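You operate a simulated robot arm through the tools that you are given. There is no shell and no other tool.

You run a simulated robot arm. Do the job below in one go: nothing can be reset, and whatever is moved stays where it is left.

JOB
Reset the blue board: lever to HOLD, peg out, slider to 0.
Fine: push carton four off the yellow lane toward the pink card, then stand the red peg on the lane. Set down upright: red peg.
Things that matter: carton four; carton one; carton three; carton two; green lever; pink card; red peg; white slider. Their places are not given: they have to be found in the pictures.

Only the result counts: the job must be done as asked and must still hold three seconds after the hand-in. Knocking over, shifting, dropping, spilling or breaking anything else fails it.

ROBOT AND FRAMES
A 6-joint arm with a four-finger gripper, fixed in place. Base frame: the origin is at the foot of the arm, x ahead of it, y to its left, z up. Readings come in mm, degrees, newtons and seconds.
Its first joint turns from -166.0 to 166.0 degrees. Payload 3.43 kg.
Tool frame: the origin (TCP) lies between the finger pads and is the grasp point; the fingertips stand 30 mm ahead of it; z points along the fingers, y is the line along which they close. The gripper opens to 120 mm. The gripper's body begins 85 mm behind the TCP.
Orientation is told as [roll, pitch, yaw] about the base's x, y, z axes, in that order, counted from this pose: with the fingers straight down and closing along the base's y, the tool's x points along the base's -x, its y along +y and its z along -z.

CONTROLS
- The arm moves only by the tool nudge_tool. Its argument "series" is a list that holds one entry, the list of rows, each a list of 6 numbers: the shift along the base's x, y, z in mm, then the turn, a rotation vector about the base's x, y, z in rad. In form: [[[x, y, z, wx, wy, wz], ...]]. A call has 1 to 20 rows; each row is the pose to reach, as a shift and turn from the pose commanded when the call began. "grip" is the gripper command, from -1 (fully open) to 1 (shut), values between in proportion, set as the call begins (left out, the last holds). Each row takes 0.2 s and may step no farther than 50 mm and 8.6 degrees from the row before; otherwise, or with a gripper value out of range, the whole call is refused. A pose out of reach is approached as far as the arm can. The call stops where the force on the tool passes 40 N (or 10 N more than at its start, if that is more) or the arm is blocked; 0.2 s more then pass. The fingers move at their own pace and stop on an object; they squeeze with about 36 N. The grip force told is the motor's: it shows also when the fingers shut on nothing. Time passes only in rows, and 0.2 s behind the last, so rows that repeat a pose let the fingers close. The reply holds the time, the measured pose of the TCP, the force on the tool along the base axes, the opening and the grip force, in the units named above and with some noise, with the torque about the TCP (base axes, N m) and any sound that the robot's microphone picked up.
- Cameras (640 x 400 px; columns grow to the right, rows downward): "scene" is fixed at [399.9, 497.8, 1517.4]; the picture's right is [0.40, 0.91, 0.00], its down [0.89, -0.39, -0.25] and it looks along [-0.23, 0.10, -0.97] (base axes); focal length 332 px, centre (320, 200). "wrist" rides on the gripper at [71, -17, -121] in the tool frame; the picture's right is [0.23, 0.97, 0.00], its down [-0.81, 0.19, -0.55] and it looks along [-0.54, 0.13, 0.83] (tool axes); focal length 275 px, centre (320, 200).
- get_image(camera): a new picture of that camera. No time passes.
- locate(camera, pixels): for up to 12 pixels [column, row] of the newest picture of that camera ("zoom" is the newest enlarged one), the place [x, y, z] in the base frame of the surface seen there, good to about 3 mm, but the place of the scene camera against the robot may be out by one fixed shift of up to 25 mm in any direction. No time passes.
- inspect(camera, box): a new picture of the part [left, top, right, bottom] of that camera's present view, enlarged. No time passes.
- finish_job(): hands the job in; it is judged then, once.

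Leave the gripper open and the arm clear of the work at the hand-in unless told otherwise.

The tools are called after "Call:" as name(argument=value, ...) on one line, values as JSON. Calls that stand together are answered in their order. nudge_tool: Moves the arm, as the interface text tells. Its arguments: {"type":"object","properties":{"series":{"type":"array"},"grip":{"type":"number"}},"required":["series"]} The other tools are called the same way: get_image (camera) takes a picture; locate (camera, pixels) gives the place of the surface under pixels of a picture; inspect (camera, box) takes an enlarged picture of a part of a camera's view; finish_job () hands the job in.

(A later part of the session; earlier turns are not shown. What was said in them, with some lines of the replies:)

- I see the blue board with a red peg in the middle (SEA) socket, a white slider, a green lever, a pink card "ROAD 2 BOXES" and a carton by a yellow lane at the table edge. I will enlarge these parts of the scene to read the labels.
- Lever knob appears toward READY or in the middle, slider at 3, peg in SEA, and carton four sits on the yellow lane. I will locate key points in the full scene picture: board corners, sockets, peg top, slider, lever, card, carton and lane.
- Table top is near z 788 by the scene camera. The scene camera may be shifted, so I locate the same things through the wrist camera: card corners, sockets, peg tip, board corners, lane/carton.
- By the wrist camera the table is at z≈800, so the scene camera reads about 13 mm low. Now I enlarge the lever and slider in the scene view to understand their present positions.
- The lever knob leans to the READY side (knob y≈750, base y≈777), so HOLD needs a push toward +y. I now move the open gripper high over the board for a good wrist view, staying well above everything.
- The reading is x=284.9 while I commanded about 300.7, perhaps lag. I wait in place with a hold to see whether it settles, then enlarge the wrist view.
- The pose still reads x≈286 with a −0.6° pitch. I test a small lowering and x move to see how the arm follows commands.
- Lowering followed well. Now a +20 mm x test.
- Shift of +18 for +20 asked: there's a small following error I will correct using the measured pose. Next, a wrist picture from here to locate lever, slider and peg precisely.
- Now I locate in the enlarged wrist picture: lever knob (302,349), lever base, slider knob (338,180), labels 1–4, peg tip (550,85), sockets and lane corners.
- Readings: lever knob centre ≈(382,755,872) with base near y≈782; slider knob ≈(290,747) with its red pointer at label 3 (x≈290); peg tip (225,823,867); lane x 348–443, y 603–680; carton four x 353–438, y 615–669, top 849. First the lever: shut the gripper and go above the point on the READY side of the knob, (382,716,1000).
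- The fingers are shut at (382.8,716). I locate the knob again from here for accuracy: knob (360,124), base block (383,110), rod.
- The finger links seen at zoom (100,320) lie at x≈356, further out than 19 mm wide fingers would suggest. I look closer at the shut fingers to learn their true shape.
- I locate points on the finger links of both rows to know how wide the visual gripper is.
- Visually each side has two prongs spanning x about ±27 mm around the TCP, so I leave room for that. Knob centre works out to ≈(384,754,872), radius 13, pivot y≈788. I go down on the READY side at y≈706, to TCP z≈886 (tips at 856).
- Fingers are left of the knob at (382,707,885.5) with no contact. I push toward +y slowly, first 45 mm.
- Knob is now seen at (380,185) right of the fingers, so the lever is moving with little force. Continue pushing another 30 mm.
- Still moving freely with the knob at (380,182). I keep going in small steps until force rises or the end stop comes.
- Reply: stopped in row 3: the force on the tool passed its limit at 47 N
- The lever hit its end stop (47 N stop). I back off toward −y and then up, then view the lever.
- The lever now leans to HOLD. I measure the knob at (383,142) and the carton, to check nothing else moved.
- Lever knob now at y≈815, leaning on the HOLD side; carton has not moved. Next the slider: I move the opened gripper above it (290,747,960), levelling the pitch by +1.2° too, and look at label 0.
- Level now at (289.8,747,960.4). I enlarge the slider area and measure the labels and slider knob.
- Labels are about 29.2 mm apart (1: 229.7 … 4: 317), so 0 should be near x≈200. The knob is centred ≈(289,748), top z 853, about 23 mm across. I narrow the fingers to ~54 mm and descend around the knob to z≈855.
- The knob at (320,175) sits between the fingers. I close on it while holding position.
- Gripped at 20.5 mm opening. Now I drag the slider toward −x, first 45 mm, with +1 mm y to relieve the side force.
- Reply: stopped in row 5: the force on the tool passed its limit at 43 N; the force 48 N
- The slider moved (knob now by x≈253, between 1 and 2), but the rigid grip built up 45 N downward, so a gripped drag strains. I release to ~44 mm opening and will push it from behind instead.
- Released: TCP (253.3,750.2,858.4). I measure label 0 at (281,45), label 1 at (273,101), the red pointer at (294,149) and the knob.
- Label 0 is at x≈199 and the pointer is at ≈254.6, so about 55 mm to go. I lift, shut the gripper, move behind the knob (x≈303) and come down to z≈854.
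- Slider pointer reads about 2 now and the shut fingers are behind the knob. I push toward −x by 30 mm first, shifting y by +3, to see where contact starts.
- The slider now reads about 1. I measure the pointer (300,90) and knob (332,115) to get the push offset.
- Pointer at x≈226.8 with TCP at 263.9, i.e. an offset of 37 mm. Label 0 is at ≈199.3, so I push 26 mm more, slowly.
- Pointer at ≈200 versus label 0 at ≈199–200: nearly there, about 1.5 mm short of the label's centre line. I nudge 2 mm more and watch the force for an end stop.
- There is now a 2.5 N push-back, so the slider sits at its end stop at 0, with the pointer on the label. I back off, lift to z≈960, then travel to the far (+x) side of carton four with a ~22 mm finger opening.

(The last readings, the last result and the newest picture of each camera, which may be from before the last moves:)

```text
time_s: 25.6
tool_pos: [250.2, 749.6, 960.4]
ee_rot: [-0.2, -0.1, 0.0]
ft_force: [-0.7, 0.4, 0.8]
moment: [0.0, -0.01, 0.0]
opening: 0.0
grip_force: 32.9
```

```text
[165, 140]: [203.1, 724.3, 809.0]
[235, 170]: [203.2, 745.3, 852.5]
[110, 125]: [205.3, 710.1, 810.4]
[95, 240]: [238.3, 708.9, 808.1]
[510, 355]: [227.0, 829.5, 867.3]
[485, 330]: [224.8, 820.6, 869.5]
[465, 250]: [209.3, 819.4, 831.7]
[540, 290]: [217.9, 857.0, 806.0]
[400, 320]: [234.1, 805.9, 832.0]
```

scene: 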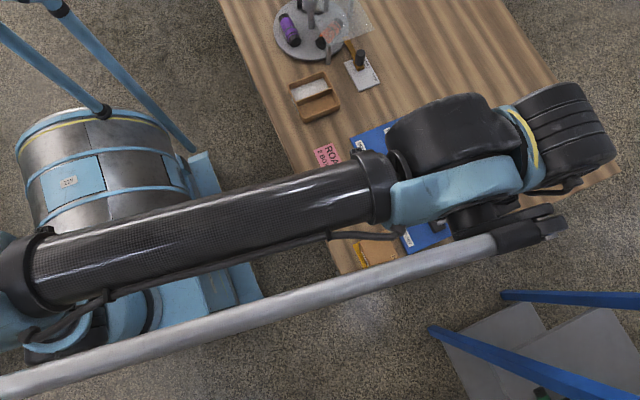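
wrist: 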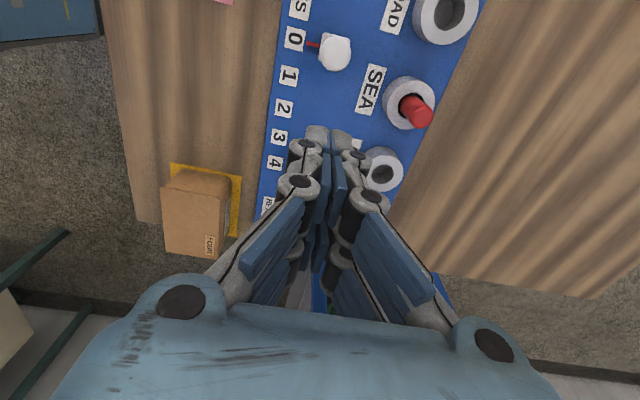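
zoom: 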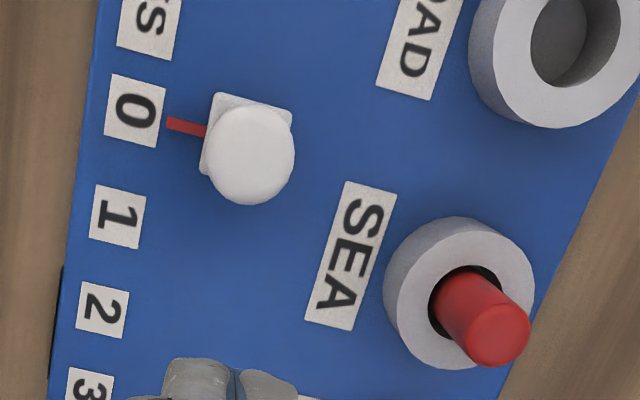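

Slider clearly reads 0 and the lever is at HOLD. Now I travel at z≈960 to beyond the carton's far face, target (476,642), with the fingers opened to ~22 mm.

Call:
nudge_tool(series=[[[20, -18, 0, 0, 0, 0], [58, -36, 0, 0, 0, 0], [98, -54, 0, 0, 0, 0], [138, -72, 0, 0, 0, 0], [178, -90, 0, 0, 0, 0], [208, -104, 0, 0, 0, 0], [226, -108, 0, 0, 0, 0], [226, -108, 0, 0, 0, 0]]], grip=0.63)

Call:
get_image(camera="wrist")

Call:
get_image(camera="scene")

```text
time_s: 27.4
tool_pos: [476.7, 642.1, 960.2]
ee_rot: [-0.1, -0.1, 0.0]
ft_force: [0.3, -0.5, 1.3]
moment: [-0.03, -0.01, -0.01]
opening: 22.2
grip_force: 0.0
```

```text
taken
```

wrist: 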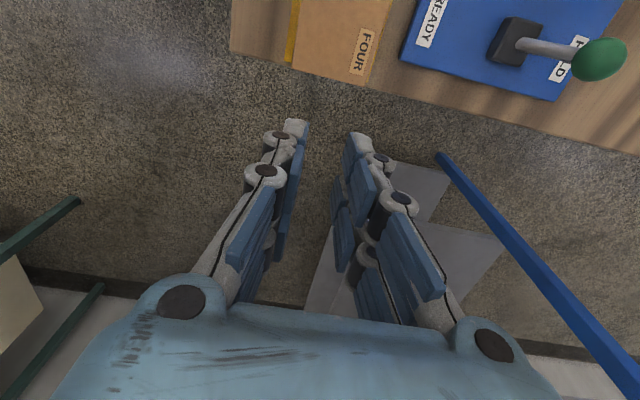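

```text
taken
```

scene: 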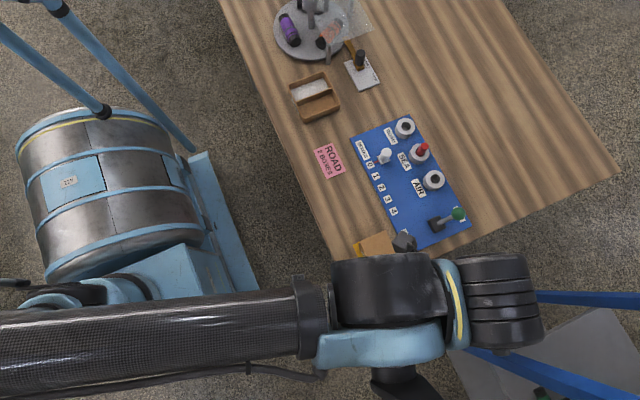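

I check the carton's far edge here: corners near (293,68) and (363,85), table edge near (250,50).

Call:
inspect(camera="wrist", box=[220, 0, 420, 130])

Call:
locate(camera="zoom", pixels=[[235, 200], [450, 258], [340, 225], [60, 140], [440, 265], [205, 170], [500, 190], [250, 20], [520, 60]])

```text
3.08 times, centred on (320, 65) of wrist
```

zoom: 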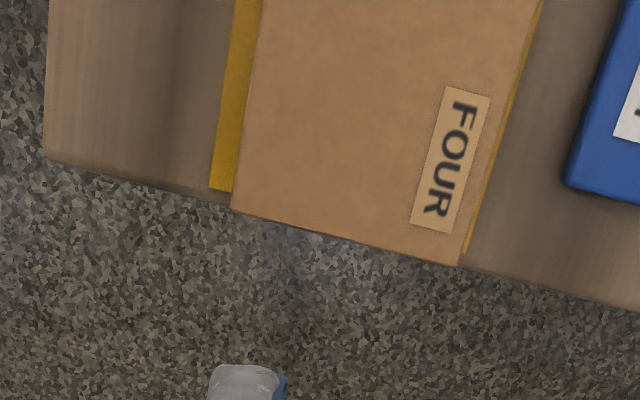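

```text
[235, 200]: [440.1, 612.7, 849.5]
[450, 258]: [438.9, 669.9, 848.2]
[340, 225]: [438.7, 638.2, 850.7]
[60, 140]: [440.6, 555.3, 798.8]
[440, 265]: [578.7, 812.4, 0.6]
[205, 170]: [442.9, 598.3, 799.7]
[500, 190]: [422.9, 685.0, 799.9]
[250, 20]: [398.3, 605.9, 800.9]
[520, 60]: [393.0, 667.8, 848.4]
```

The carton's far face is at x≈440 (y 613–670, centre 641), table edge at x≈447. I descend here at x≈477 to TCP z 842 (tips at 812).

Call:
nudge_tool(series=[[[2, -1, -40, 0, 0, 0], [2, -1, -80, 0, 0, 0], [2, -1, -118, 0, 0, 0], [2, -1, -118, 0, 0, 0]]])

Call:
get_image(camera="wrist")

```text
time_s: 28.4
tool_pos: [477.9, 641.8, 843.0]
ee_rot: [0.0, -0.2, 0.0]
ft_force: [-0.1, -0.5, 0.5]
moment: [0.01, 0.01, 0.02]
opening: 22.3
grip_force: 0.0
```

```text
taken
```

wrist: 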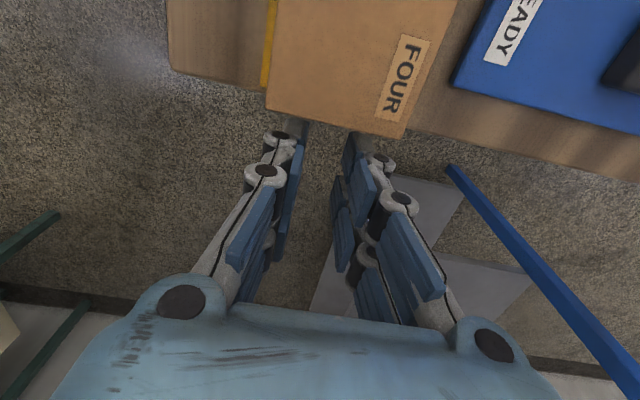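

Fingers sit just behind the carton. I push toward −x at 8 mm per step, first 80 mm, then check alignment.

Call:
nudge_tool(series=[[[-5, 0, 0, 0, 0, 0], [-10, 0, 0, 0, 0, 0], [-16, 0, 0, 0, 0, 0], [-24, 0, 0, 0, 0, 0], [-32, 0, 0, 0, 0, 0], [-40, 0, 0, 0, 0, 0], [-48, 0, 0, 0, 0, 0], [-56, 0, 0, 0, 0, 0], [-64, 0, 0, 0, 0, 0], [-72, 0, 0, 0, 0, 0], [-80, 0, 0, 0, 0, 0], [-80, 0, 0, 0, 0, 0]]])

Call:
get_image(camera="wrist")

```text
time_s: 31.0
tool_pos: [399.0, 641.4, 841.0]
ee_rot: [-0.1, -0.1, 0.0]
ft_force: [-0.1, -0.3, -0.3]
moment: [-0.01, -0.01, 0.02]
opening: 22.3
grip_force: 0.0
```

```text
taken
```

wrist: 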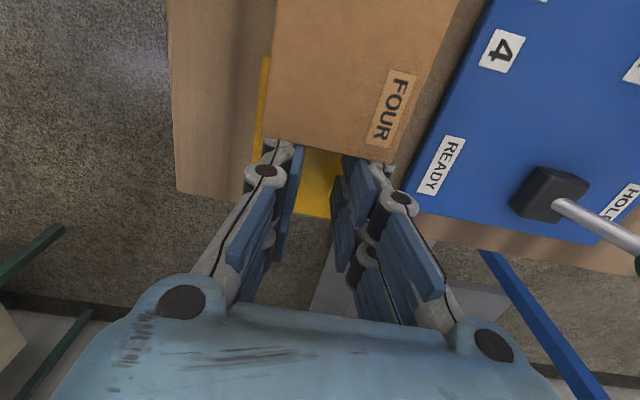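

The carton slides straight; its far face is near x≈372, yellow lane now showing. I push 54 mm more so that it is fully off the lane (lane starts at x≈348) but short of the card (x≤188).

Call:
nudge_tool(series=[[[-8, 0, 0, 0, 0, 0], [-16, 0, 0, 0, 0, 0], [-24, 0, 0, 0, 0, 0], [-32, 0, 0, 0, 0, 0], [-40, 0, 0, 0, 0, 0], [-47, 0, 0, 0, 0, 0], [-54, 0, 0, 0, 0, 0], [-54, 0, 0, 0, 0, 0]]])

Call:
get_image(camera="wrist")

```text
time_s: 32.8
tool_pos: [343.6, 642.0, 840.8]
ee_rot: [0.0, -0.1, 0.1]
ft_force: [0.1, -0.1, 0.5]
moment: [0.03, -0.01, 0.01]
opening: 22.0
grip_force: 0.1
```

```text
taken
```

wrist: 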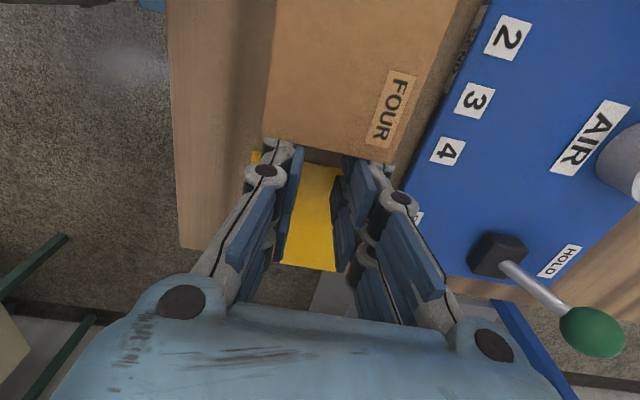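

The carton's far face should be near x≈317. I back off 12 mm, lift to z≈990 and look.

Call:
nudge_tool(series=[[[8, 0, 0, 0, 0, 0], [14, 0, 10, 0, 0, 0], [14, 0, 50, 0, 0, 0], [14, 0, 95, 0, 0, 0], [14, 0, 130, 0, 0, 0], [14, 0, 150, 0, 0, 0], [14, 0, 150, 0, 0, 0]]], grip=-1)

Call:
get_image(camera="wrist")

Call:
get_image(camera="scene")

```text
time_s: 34.4
tool_pos: [359.5, 641.3, 991.0]
ee_rot: [-0.1, -0.1, 0.1]
ft_force: [-0.6, 0.0, 0.1]
moment: [-0.02, 0.0, 0.01]
opening: 120.2
grip_force: 0.0
```

```text
taken
```

wrist: 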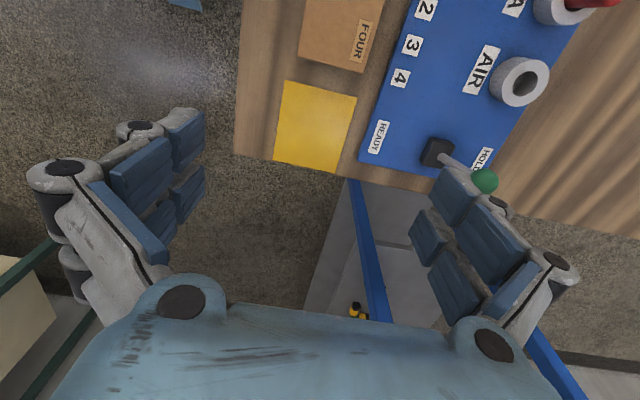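

```text
taken
```

scene: 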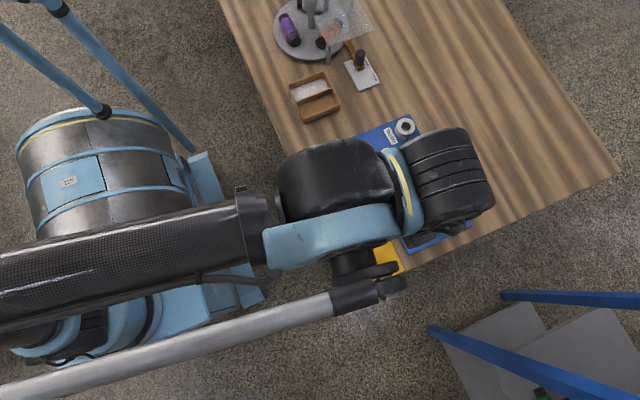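

The lane is entirely uncovered. I measure its corners (285,82), (357,96), (339,171), (275,159) and the carton's near edge.

Call:
locate(camera="wrist", pixels=[[287, 84], [355, 97], [337, 169], [277, 158], [315, 125], [300, 55], [365, 70], [330, 40], [485, 180], [580, 3], [300, 125], [330, 125]])

```text
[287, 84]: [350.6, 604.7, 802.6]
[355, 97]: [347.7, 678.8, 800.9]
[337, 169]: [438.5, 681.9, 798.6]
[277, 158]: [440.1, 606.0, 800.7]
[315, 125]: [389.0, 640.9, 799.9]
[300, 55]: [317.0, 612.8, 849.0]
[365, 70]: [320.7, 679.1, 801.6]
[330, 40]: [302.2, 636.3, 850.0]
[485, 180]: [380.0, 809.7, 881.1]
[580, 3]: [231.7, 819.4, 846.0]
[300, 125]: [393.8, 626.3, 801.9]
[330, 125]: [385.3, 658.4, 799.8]
```

Lane spans x 349–442, y 604–680, centre ≈(395,642); carton four is clear of it (far face ≈317). Before gripping the thin peg I measure the finger pads, to see whether there is a gap between the two prong rows.

Call:
inspect(camera="wrist", box=[390, 140, 590, 340])

Call:
inspect(camera="wrist", box=[20, 90, 220, 290])

```text
2.00 times, centred on (490, 240) of wrist
```

zoom: 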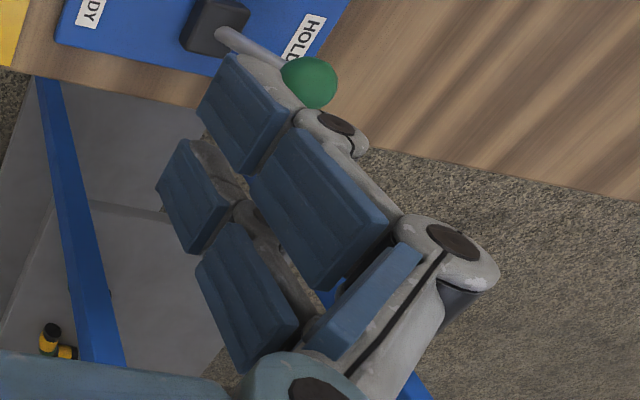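

```text
2.00 times, centred on (120, 190) of wrist
```

zoom: 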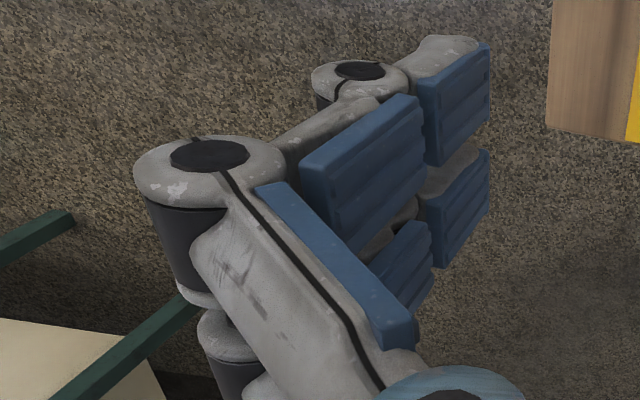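

I locate edges of the left distal pads in this enlarged view: front pad (455,70)–(455,148), back pad (460,185)–(455,250).

Call:
locate(camera="zoom", pixels=[[460, 70], [470, 130], [440, 155], [470, 175], [460, 240], [440, 260], [485, 60], [485, 200], [375, 130], [380, 220], [405, 260]])

```text
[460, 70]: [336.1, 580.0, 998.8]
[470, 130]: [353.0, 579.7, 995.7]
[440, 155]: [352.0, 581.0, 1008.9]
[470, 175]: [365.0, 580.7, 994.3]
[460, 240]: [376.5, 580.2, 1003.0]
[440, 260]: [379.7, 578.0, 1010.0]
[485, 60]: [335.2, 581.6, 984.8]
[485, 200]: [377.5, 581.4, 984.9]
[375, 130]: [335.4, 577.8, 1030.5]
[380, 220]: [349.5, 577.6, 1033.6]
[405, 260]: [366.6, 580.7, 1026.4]
```

Pads: front row −25…−5, back row +4…+22 mm from the TCP, so a ~16 mm peg will sit centred across a ~10 mm gap — good. Now I travel at z≈990 to above the peg (224,821) with a ~60 mm opening.

Call:
nudge_tool(series=[[[-20, 20, 0, 0, 0, 0], [-45, 55, 0, 0, 0, 0], [-70, 90, 0, 0, 0, 0], [-95, 125, 0, 0, 0, 0], [-118, 155, 0, 0, 0, 0], [-135, 180, 0, 0, 0, 0], [-135, 180, 0, 0, 0, 0], [-135, 180, 0, 0, 0, 0]]], grip=0)

Call:
get_image(camera="wrist")

Call:
inspect(camera="wrist", box=[240, 40, 400, 200])

```text
time_s: 36.2
tool_pos: [223.3, 823.1, 993.0]
ee_rot: [-0.2, 0.0, 0.0]
ft_force: [-0.8, -0.1, -0.2]
moment: [-0.04, -0.01, 0.0]
opening: 60.1
grip_force: 0.1
```

```text
taken
```

wrist: 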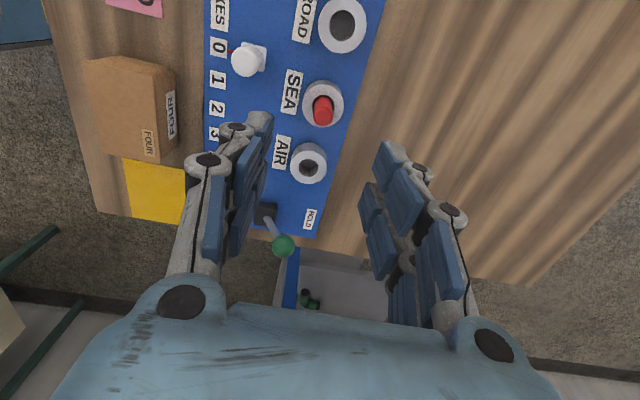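

```text
2.50 times, centred on (320, 120) of wrist
```

zoom: 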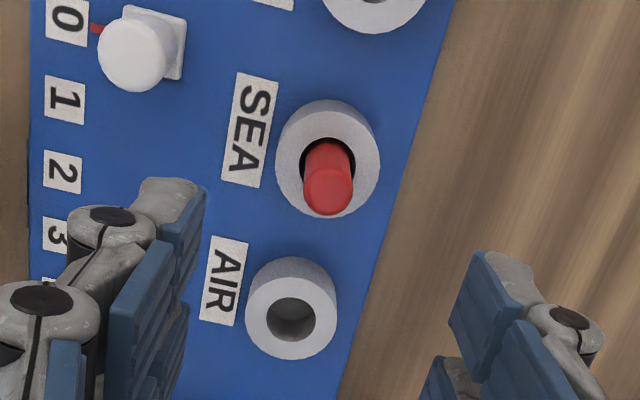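

The peg is in the middle between the fingers. I measure its top face centre (328,193), its edges, the socket rim and the hole.

Call:
locate(camera="zoom", pixels=[[328, 193], [308, 193], [348, 191], [328, 208], [328, 178], [328, 150], [290, 160], [365, 160], [326, 118], [292, 310], [255, 310], [328, 310]])

```text
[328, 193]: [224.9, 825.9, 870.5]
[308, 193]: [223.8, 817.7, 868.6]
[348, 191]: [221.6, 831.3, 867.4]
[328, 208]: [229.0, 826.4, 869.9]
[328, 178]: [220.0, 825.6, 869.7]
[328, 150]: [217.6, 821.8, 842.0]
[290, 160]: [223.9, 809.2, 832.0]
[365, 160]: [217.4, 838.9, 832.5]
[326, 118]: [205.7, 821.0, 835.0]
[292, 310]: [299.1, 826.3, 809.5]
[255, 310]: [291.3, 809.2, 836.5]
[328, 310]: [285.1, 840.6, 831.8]
```

Peg top centre ≈(225,825,870), socket rim z≈832, hole floor ≈810, so the peg is about 60 mm long. I descend to TCP z≈868 (tips 838, 6 mm over the rim).

Call:
nudge_tool(series=[[[1.5, 1.5, -30, 0.003, 0, 0], [1.5, 1.5, -65, 0.003, 0, 0], [1.5, 1.5, -95, 0.003, 0, 0], [1.5, 1.5, -115, 0.003, 0, 0], [1.5, 1.5, -125, 0.003, 0, 0], [1.5, 1.5, -125, 0.003, 0, 0]]])

Call:
get_image(camera="wrist")

```text
time_s: 37.6
tool_pos: [224.7, 823.4, 867.5]
ee_rot: [0.1, 0.0, 0.0]
ft_force: [-0.3, -0.1, -0.8]
moment: [0.0, 0.01, 0.0]
opening: 60.1
grip_force: 0.1
```

```text
taken
```

wrist: 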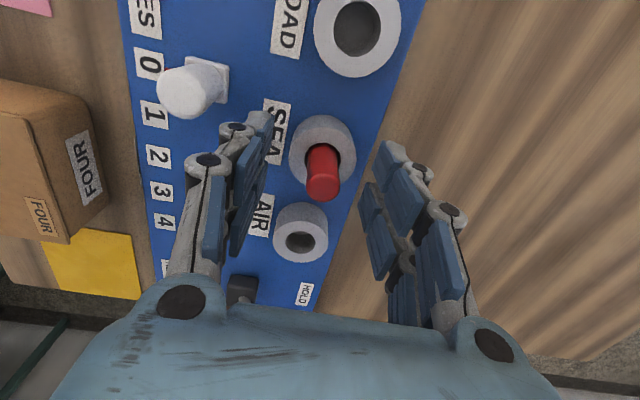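

The peg top at (323,187) sits at the TCP's place in the picture. I close the gripper on it.

Call:
nudge_tool(series=[[[0, 1, 0, 0, 0, 0], [0, 1, 0, 0, 0, 0], [0, 1, 0, 0, 0, 0]]], grip=1)

Call:
get_image(camera="wrist")

```text
time_s: 38.4
tool_pos: [224.4, 825.6, 866.2]
ee_rot: [0.0, -0.1, 0.0]
ft_force: [-0.1, -1.0, -0.5]
moment: [0.0, 0.01, 0.0]
opening: 12.4
grip_force: 36.1
```

```text
taken
```

wrist: 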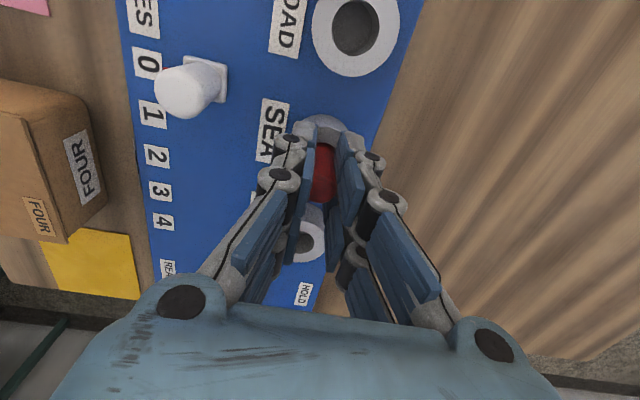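

Gripped: opening 12.4 mm, grip 36 N, as expected. I lift straight up, slowly at first, to z≈990.

Call:
nudge_tool(series=[[[0, 0, 5, 0, 0, 0], [0, 0, 12, 0, 0, 0], [0, 0, 20, 0, 0, 0], [0, 0, 30, 0, 0, 0], [0, 0, 45, 0, 0, 0], [0, 0, 65, 0, 0, 0], [0, 0, 90, 0, 0, 0], [0, 0, 110, 0, 0, 0], [0, 0, 120, 0, 0, 0], [0, 0, 120, 0, 0, 0]]])

Call:
get_image(camera="wrist")

Call:
inspect(camera="wrist", box=[240, 60, 400, 220])

```text
time_s: 40.6
tool_pos: [225.0, 825.3, 986.9]
ee_rot: [0.1, -0.1, 0.0]
ft_force: [0.5, 0.0, 0.0]
moment: [0.03, -0.07, 0.05]
opening: 12.6
grip_force: 36.1
```

```text
taken
```

wrist: 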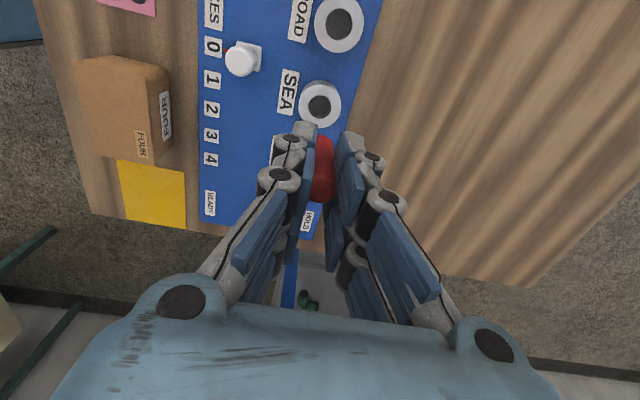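

```text
2.50 times, centred on (320, 140) of wrist
```

zoom: 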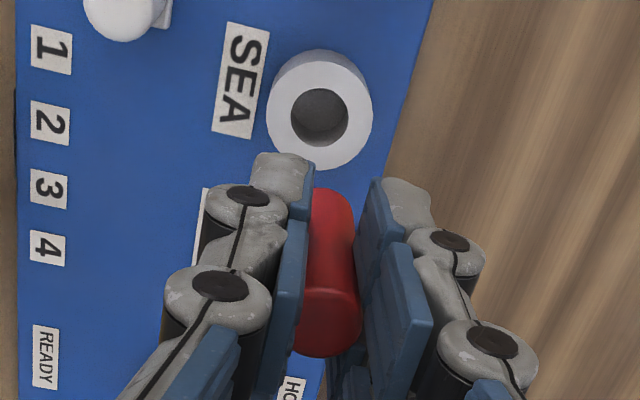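

The peg is out and SEA is empty. I measure the peg in the fingers: top face (328,325), lower end (330,193), to know how far its bottom is below the TCP and whether it is upright.

Call:
locate(camera="zoom", pixels=[[328, 325], [312, 325], [345, 320], [330, 195], [330, 205], [330, 220], [330, 250], [330, 280], [328, 345], [316, 200], [345, 205]])

```text
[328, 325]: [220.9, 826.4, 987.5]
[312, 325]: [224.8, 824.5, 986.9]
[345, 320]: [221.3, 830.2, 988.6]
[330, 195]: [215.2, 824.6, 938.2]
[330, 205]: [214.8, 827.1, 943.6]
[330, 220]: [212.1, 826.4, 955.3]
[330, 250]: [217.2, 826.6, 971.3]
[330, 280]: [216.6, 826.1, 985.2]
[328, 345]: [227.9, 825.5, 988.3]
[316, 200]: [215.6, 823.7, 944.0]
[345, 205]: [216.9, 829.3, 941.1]
```

The peg's side reads x≈215–217 at all heights, so it hangs upright, with its bottom ≈56 mm below the TCP. I carry it at this height to above the lane centre (395,642).

Call:
nudge_tool(series=[[[12, -13, 0, 0, 0, 0], [35, -38, 0, 0, 0, 0], [65, -70, 0, 0, 0, 0], [95, -102, 0, 0, 0, 0], [125, -134, 0, 0, 0, 0], [148, -159, 0, 0, 0, 0], [163, -175, 0, 0, 0, 0], [170, -183, 0, 0, 0, 0], [170, -183, 0, 0, 0, 0], [170, -183, 0, 0, 0, 0]]])

Call:
get_image(camera="wrist")

```text
time_s: 42.8
tool_pos: [395.4, 641.7, 988.1]
ee_rot: [0.1, -0.1, 0.1]
ft_force: [-0.5, 0.8, -0.2]
moment: [-0.03, 0.01, 0.02]
opening: 12.3
grip_force: 36.0
```

```text
taken
```

wrist: 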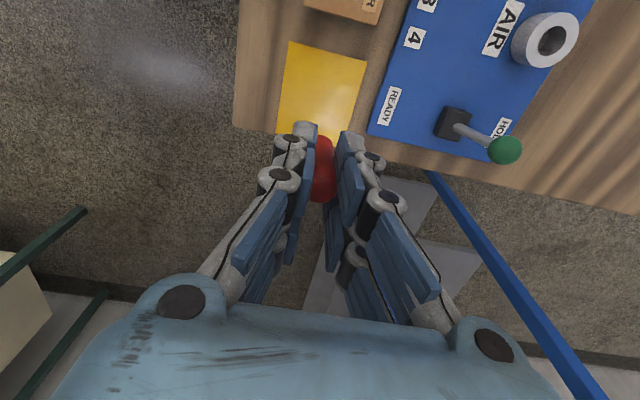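

Directly over the lane at (395.4,641.7,988.1). Expected contact is near TCP z≈857; I descend to ≈868 first.

Call:
nudge_tool(series=[[[0, 0, -30, 0, 0, 0], [0, 0, -65, 0, 0, 0], [0, 0, -95, 0, 0, 0], [0, 0, -112, 0, 0, 0], [0, 0, -120, 0, 0, 0], [0, 0, -120, 0, 0, 0]]])

Call:
get_image(camera="wrist")

Call:
inspect(camera="wrist", box=[240, 60, 400, 220])

```text
time_s: 44.2
tool_pos: [395.0, 642.3, 866.2]
ee_rot: [0.1, -0.1, 0.0]
ft_force: [0.6, -0.7, 0.1]
moment: [0.0, 0.0, -0.03]
opening: 12.6
grip_force: 36.3
```

```text
taken
```

wrist: 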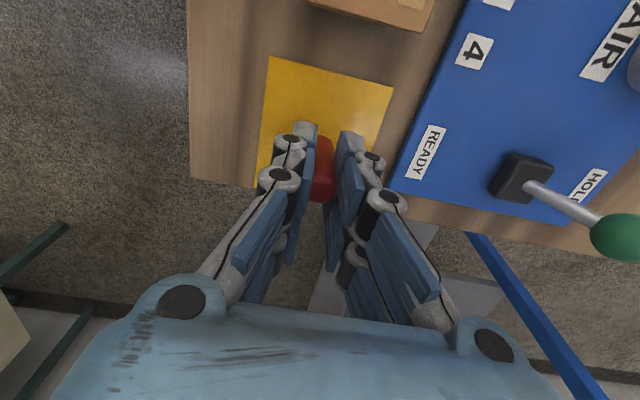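

```text
2.50 times, centred on (320, 140) of wrist
```

zoom: 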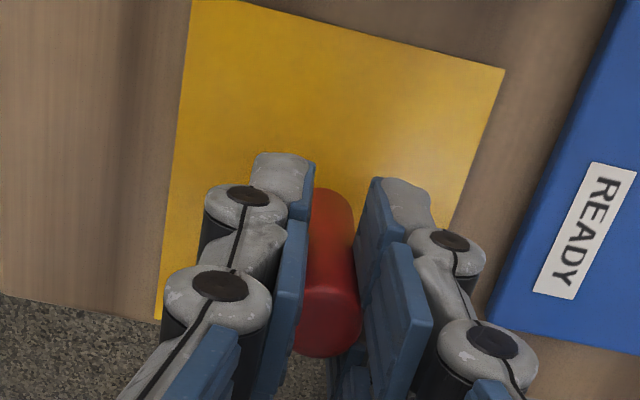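

No contact yet at 866.2. I go down 5 mm gently and read the force.

Call:
nudge_tool(series=[[[0, 0, -2, 0, 0, 0], [0, 0, -4, 0, 0, 0], [0, 0, -5, 0, 0, 0], [0, 0, -5, 0, 0, 0]]])

```text
time_s: 45.2
tool_pos: [395.6, 641.1, 861.7]
ee_rot: [0.1, 0.0, 0.0]
ft_force: [-0.1, -0.2, -0.9]
moment: [0.01, 0.0, 0.01]
opening: 12.4
grip_force: 36.1
```

Still free at 861.7. Down 2 mm more.

Call:
nudge_tool(series=[[[0, 0, -1, 0, 0, 0], [0, 0, -2, 0, 0, 0], [0, 0, -2, 0, 0, 0]]])

```text
time_s: 46.0
tool_pos: [395.3, 641.4, 860.0]
ee_rot: [0.0, -0.1, 0.0]
ft_force: [0.2, -0.1, -0.2]
moment: [0.01, -0.01, 0.0]
opening: 12.5
grip_force: 36.5
```

No force at 860.0. Another 1.5 mm.

Call:
nudge_tool(series=[[[0, 0, -1, 0, 0, 0], [0, 0, -1.5, 0, 0, 0], [0, 0, -1.5, 0, 0, 0]]])

```text
time_s: 46.8
tool_pos: [395.0, 642.1, 859.0]
ee_rot: [0.1, -0.1, 0.0]
ft_force: [-0.3, 0.1, 0.3]
moment: [0.05, 0.02, -0.03]
opening: 12.3
grip_force: 36.4
```

Still free (0.3 N). Down 1 mm more.

Call:
nudge_tool(series=[[[0, 0, -1, 0, 0, 0], [0, 0, -1, 0, 0, 0]]])

```text
time_s: 47.4
tool_pos: [395.8, 642.6, 857.1]
ee_rot: [0.1, -0.2, 0.0]
ft_force: [-0.1, 0.6, -0.7]
moment: [-0.01, 0.0, 0.0]
opening: 12.6
grip_force: 36.5
```

Reading −0.7 N at 857.1, no contact yet. Another 1 mm.

Call:
nudge_tool(series=[[[0, 0, -1, 0, 0, 0], [0, 0, -1, 0, 0, 0]]])

```text
time_s: 48.0
tool_pos: [395.0, 641.2, 856.2]
ee_rot: [0.1, 0.0, -0.1]
ft_force: [0.2, 0.5, -0.7]
moment: [0.0, -0.01, -0.02]
opening: 12.6
grip_force: 36.2
```

Still free at 856.2. Another 1 mm.

Call:
nudge_tool(series=[[[0, 0, -1, 0, 0, 0], [0, 0, -1, 0, 0, 0]]])

```text
time_s: 48.6
tool_pos: [394.9, 642.5, 855.4]
ee_rot: [0.0, 0.0, 0.0]
ft_force: [-0.3, -0.4, -0.2]
moment: [0.03, -0.01, -0.01]
opening: 12.8
grip_force: 35.9
```

Still nothing at 855.4. Continue with 1 mm steps.

Call:
nudge_tool(series=[[[0, 0, -1, 0, 0, 0], [0, 0, -1, 0, 0, 0]]])

```text
time_s: 49.2
tool_pos: [394.5, 642.1, 854.4]
ee_rot: [0.1, -0.2, 0.0]
ft_force: [-0.6, -0.8, -0.4]
moment: [0.01, -0.01, 0.02]
opening: 12.7
grip_force: 36.1
```

No force at 854.4. I look closely at the peg's lower end against the lane before going further.

Call:
inspect(camera="wrist", box=[280, 100, 370, 210])

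Call:
locate(camera="zoom", pixels=[[320, 125], [320, 140], [320, 160], [320, 200], [320, 250], [320, 330], [320, 100], [345, 130]])

```text
3.64 times, centred on (325, 155) of wrist
```

zoom: 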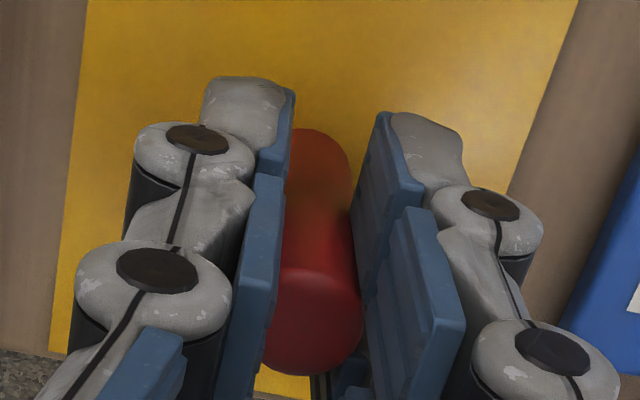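

```text
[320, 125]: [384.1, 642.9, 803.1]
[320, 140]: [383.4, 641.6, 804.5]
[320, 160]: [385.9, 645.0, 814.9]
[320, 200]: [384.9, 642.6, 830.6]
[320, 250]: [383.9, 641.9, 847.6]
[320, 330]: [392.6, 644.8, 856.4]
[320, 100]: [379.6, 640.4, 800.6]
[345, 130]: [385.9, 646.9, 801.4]
```

The peg's lower end reads z≈803–804 with the lane at ≈801, so contact is close. Another 1 mm.

Call:
nudge_tool(series=[[[0, 0, -1, 0, 0, 0], [0, 0, -1, 0, 0, 0]]])

```text
time_s: 49.8
tool_pos: [394.2, 641.7, 854.3]
ee_rot: [0.1, -0.2, 0.0]
ft_force: [0.3, 0.7, 17.8]
moment: [0.03, 0.01, -0.02]
opening: 12.6
grip_force: 36.0
```

Contact: 17.8 N upward at z≈854.3, so the peg stands on the lane. I relax 0.8 mm to lower the pressing force before opening.

Call:
nudge_tool(series=[[[0, 0, 0.8, 0, 0, 0], [0, 0, 0.8, 0, 0, 0]]])

```text
time_s: 50.4
tool_pos: [394.0, 640.5, 853.8]
ee_rot: [0.1, -0.3, 0.1]
ft_force: [0.6, 1.1, 3.0]
moment: [0.03, -0.05, 0.0]
opening: 12.4
grip_force: 36.5
```

Only 3 N left. I open the fingers to ~40 mm while holding still.

Call:
nudge_tool(series=[[[0, 0, 0, 0, 0, 0], [0, 0, 0, 0, 0, 0], [0, 0, 0, 0, 0, 0]]], grip=0.33)

Call:
get_image(camera="wrist")

```text
time_s: 51.2
tool_pos: [395.8, 641.3, 854.2]
ee_rot: [0.0, -0.1, 0.0]
ft_force: [-0.3, 0.2, 0.4]
moment: [0.0, 0.01, -0.01]
opening: 40.1
grip_force: 0.1
```

```text
taken
```

wrist: 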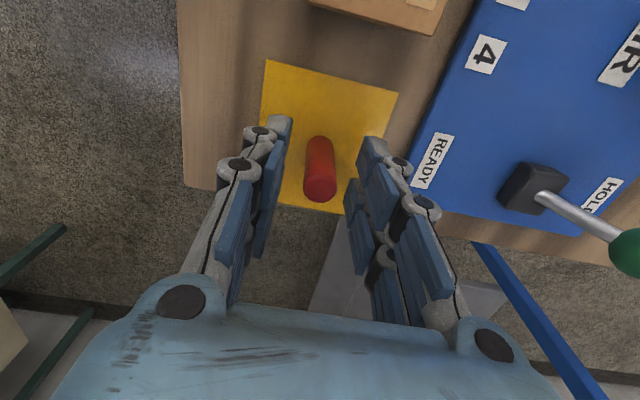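

The peg stands free on the lane. I rise straight up to z≈1000, opening fully once clear.

Call:
nudge_tool(series=[[[0, 0, 10, 0, 0, 0], [0, 0, 30, 0, 0, 0], [0, 0, 60, 0, 0, 0], [0, 0, 100, 0, 0, 0], [0, 0, 140, 0, 0, 0], [0, 0, 150, 0, 0, 0]]], grip=0.2)

Call:
nudge_tool(series=[[[-20, -20, 20, 0, 0, 0], [-50, -50, 40, 0, 0, 0], [-85, -80, 60, 0, 0, 0], [-120, -110, 80, 0, 0, 0], [-155, -130, 100, 0, 0, 0], [-190, -140, 110, 0, 0, 0], [-200, -140, 110, 0, 0, 0], [-200, -140, 110, 0, 0, 0]]], grip=-1)

Call:
get_image(camera="wrist")

Call:
get_image(camera="scene")

```text
time_s: 52.6
tool_pos: [396.5, 643.6, 1005.8]
ee_rot: [0.0, -0.1, 0.0]
ft_force: [-0.6, 0.4, -0.2]
moment: [0.0, -0.03, 0.0]
opening: 47.9
grip_force: 0.0
```

```text
refused: row 3 steps farther than a row can; nothing moved
```

```text
taken
```

wrist: 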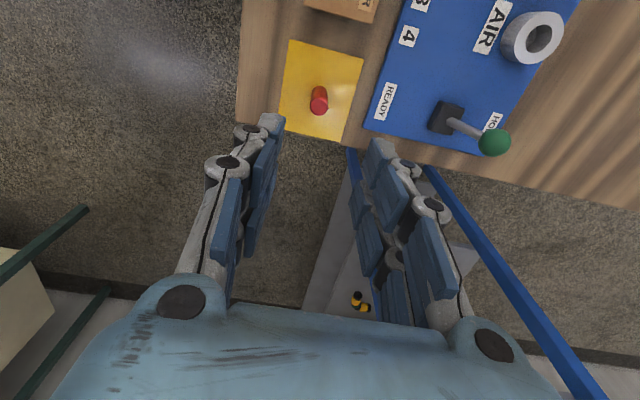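

```text
taken
```

scene: 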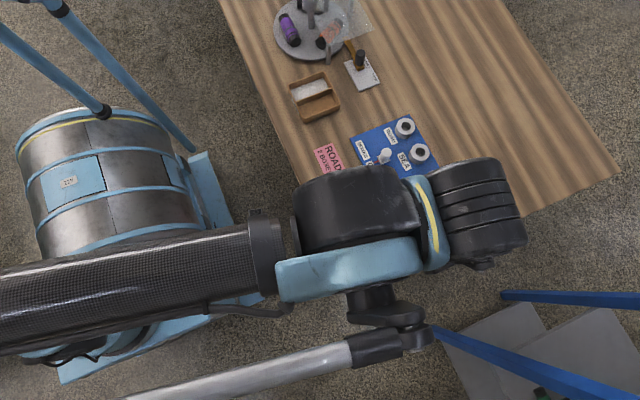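

The lift worked and the peg stands upright on the lane; the second call was refused for a step over 50 mm. I retreat toward the starting place with smaller steps, gripper open.

Call:
nudge_tool(series=[[[-10, -10, 15, 0, 0, 0], [-35, -25, 30, 0, 0, 0], [-65, -45, 45, 0, 0, 0], [-95, -65, 60, 0, 0, 0], [-125, -85, 75, 0, 0, 0], [-155, -105, 90, 0, 0, 0], [-180, -120, 100, 0, 0, 0], [-200, -138, 115, 0, 0, 0], [-200, -138, 115, 0, 0, 0]]], grip=-1)

Call:
get_image(camera="wrist")

Call:
get_image(camera="scene")

```text
time_s: 54.6
tool_pos: [194.9, 504.0, 1120.8]
ee_rot: [0.1, -0.2, 0.0]
ft_force: [0.5, -0.3, 0.2]
moment: [-0.02, -0.01, -0.02]
opening: 119.7
grip_force: 0.0
```

```text
taken
```

wrist: 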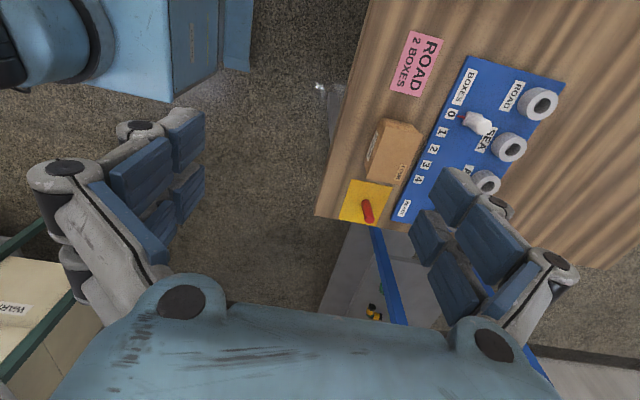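

```text
taken
```

scene: 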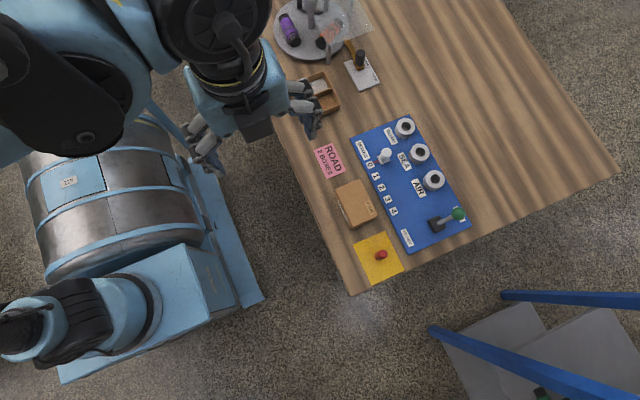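

The scene now shows the peg on the lane, the carton between lane and card, slider at 0, lever at HOLD. I enlarge to verify each.

Call:
inspect(camera="scene", box=[305, 110, 485, 295])

Call:
inspect(camera="scene", box=[330, 165, 420, 290])

Call:
inspect(camera="wrist", box=[320, 80, 560, 240])

Call:
locate(camera="zoom", pixels=[[115, 320], [135, 365], [180, 110], [265, 130], [235, 275], [125, 240], [60, 265], [185, 285]])

```text
2.16 times, centred on (395, 202) of scene
```

zoom: 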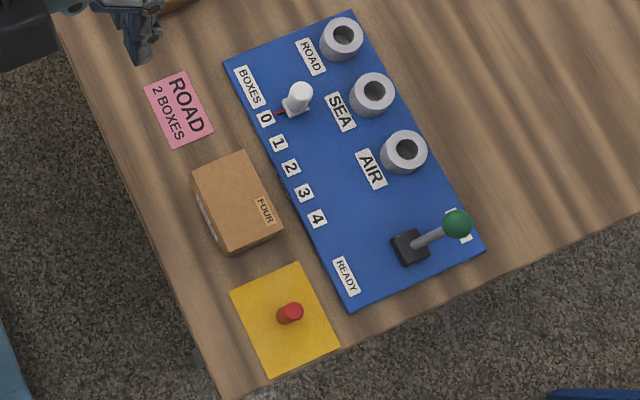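

```text
3.20 times, centred on (375, 228) of scene
```

zoom: 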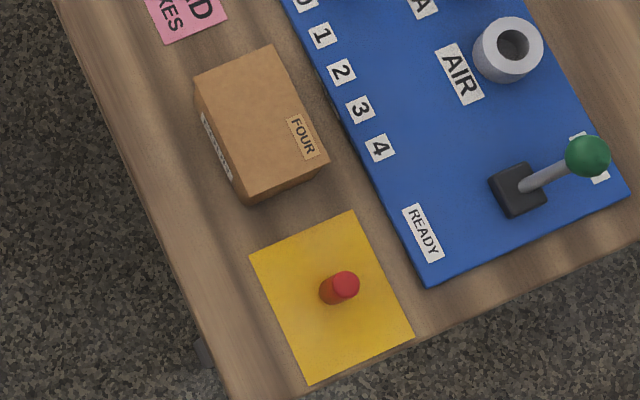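

```text
2.50 times, centred on (440, 160) of wrist
```

zoom: 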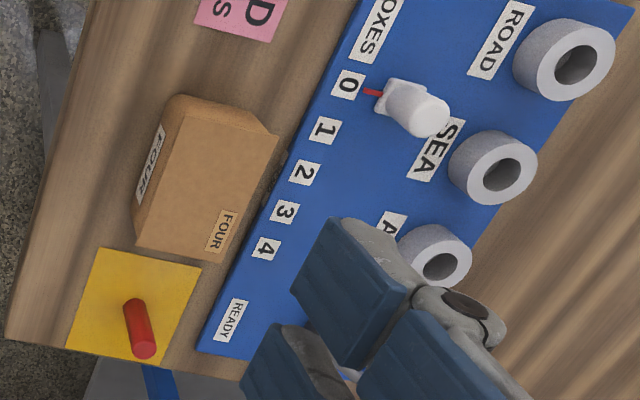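

```text
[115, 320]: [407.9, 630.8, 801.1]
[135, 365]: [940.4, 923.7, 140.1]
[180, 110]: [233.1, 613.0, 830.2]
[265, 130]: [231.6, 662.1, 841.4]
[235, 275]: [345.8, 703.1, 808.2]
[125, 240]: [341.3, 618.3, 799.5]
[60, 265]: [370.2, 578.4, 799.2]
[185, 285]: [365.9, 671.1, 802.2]
```

Everything checks out. The lever leans fully to HOLD, all sockets are empty and the slider pointer is on 0. Carton four is off the lane on the card side, and the red peg stands upright near the middle of the lane. The gripper is open and clear, so I hand in.

Call:
finish_job()

```text
The job is handed in.
```

The job is done and handed in; the result of the judging has not come back to me.

- **Board:** the green lever was pushed to its HOLD end stop. The red peg is out of SEA, and the white slider's pointer is on 0.
- **Carton four:** it was pushed straight off the yellow lane toward the pink card. It stopped about 30 mm clear of the lane, without reaching the card.
- **Red peg:** it was set down upright near the middle of the lane. It was still standing in the last pictures.
- **Arm:** the gripper is open and back near its starting position, clear of the work.

Two moves hit the 40 N force limit: the lever at its end stop, and the first attempt to drag the slider in the grip. I finished the slider by pushing it from behind instead. The last pictures show no sign of anything else having moved. Cartons one, two and three were not in view and I did not touch them.
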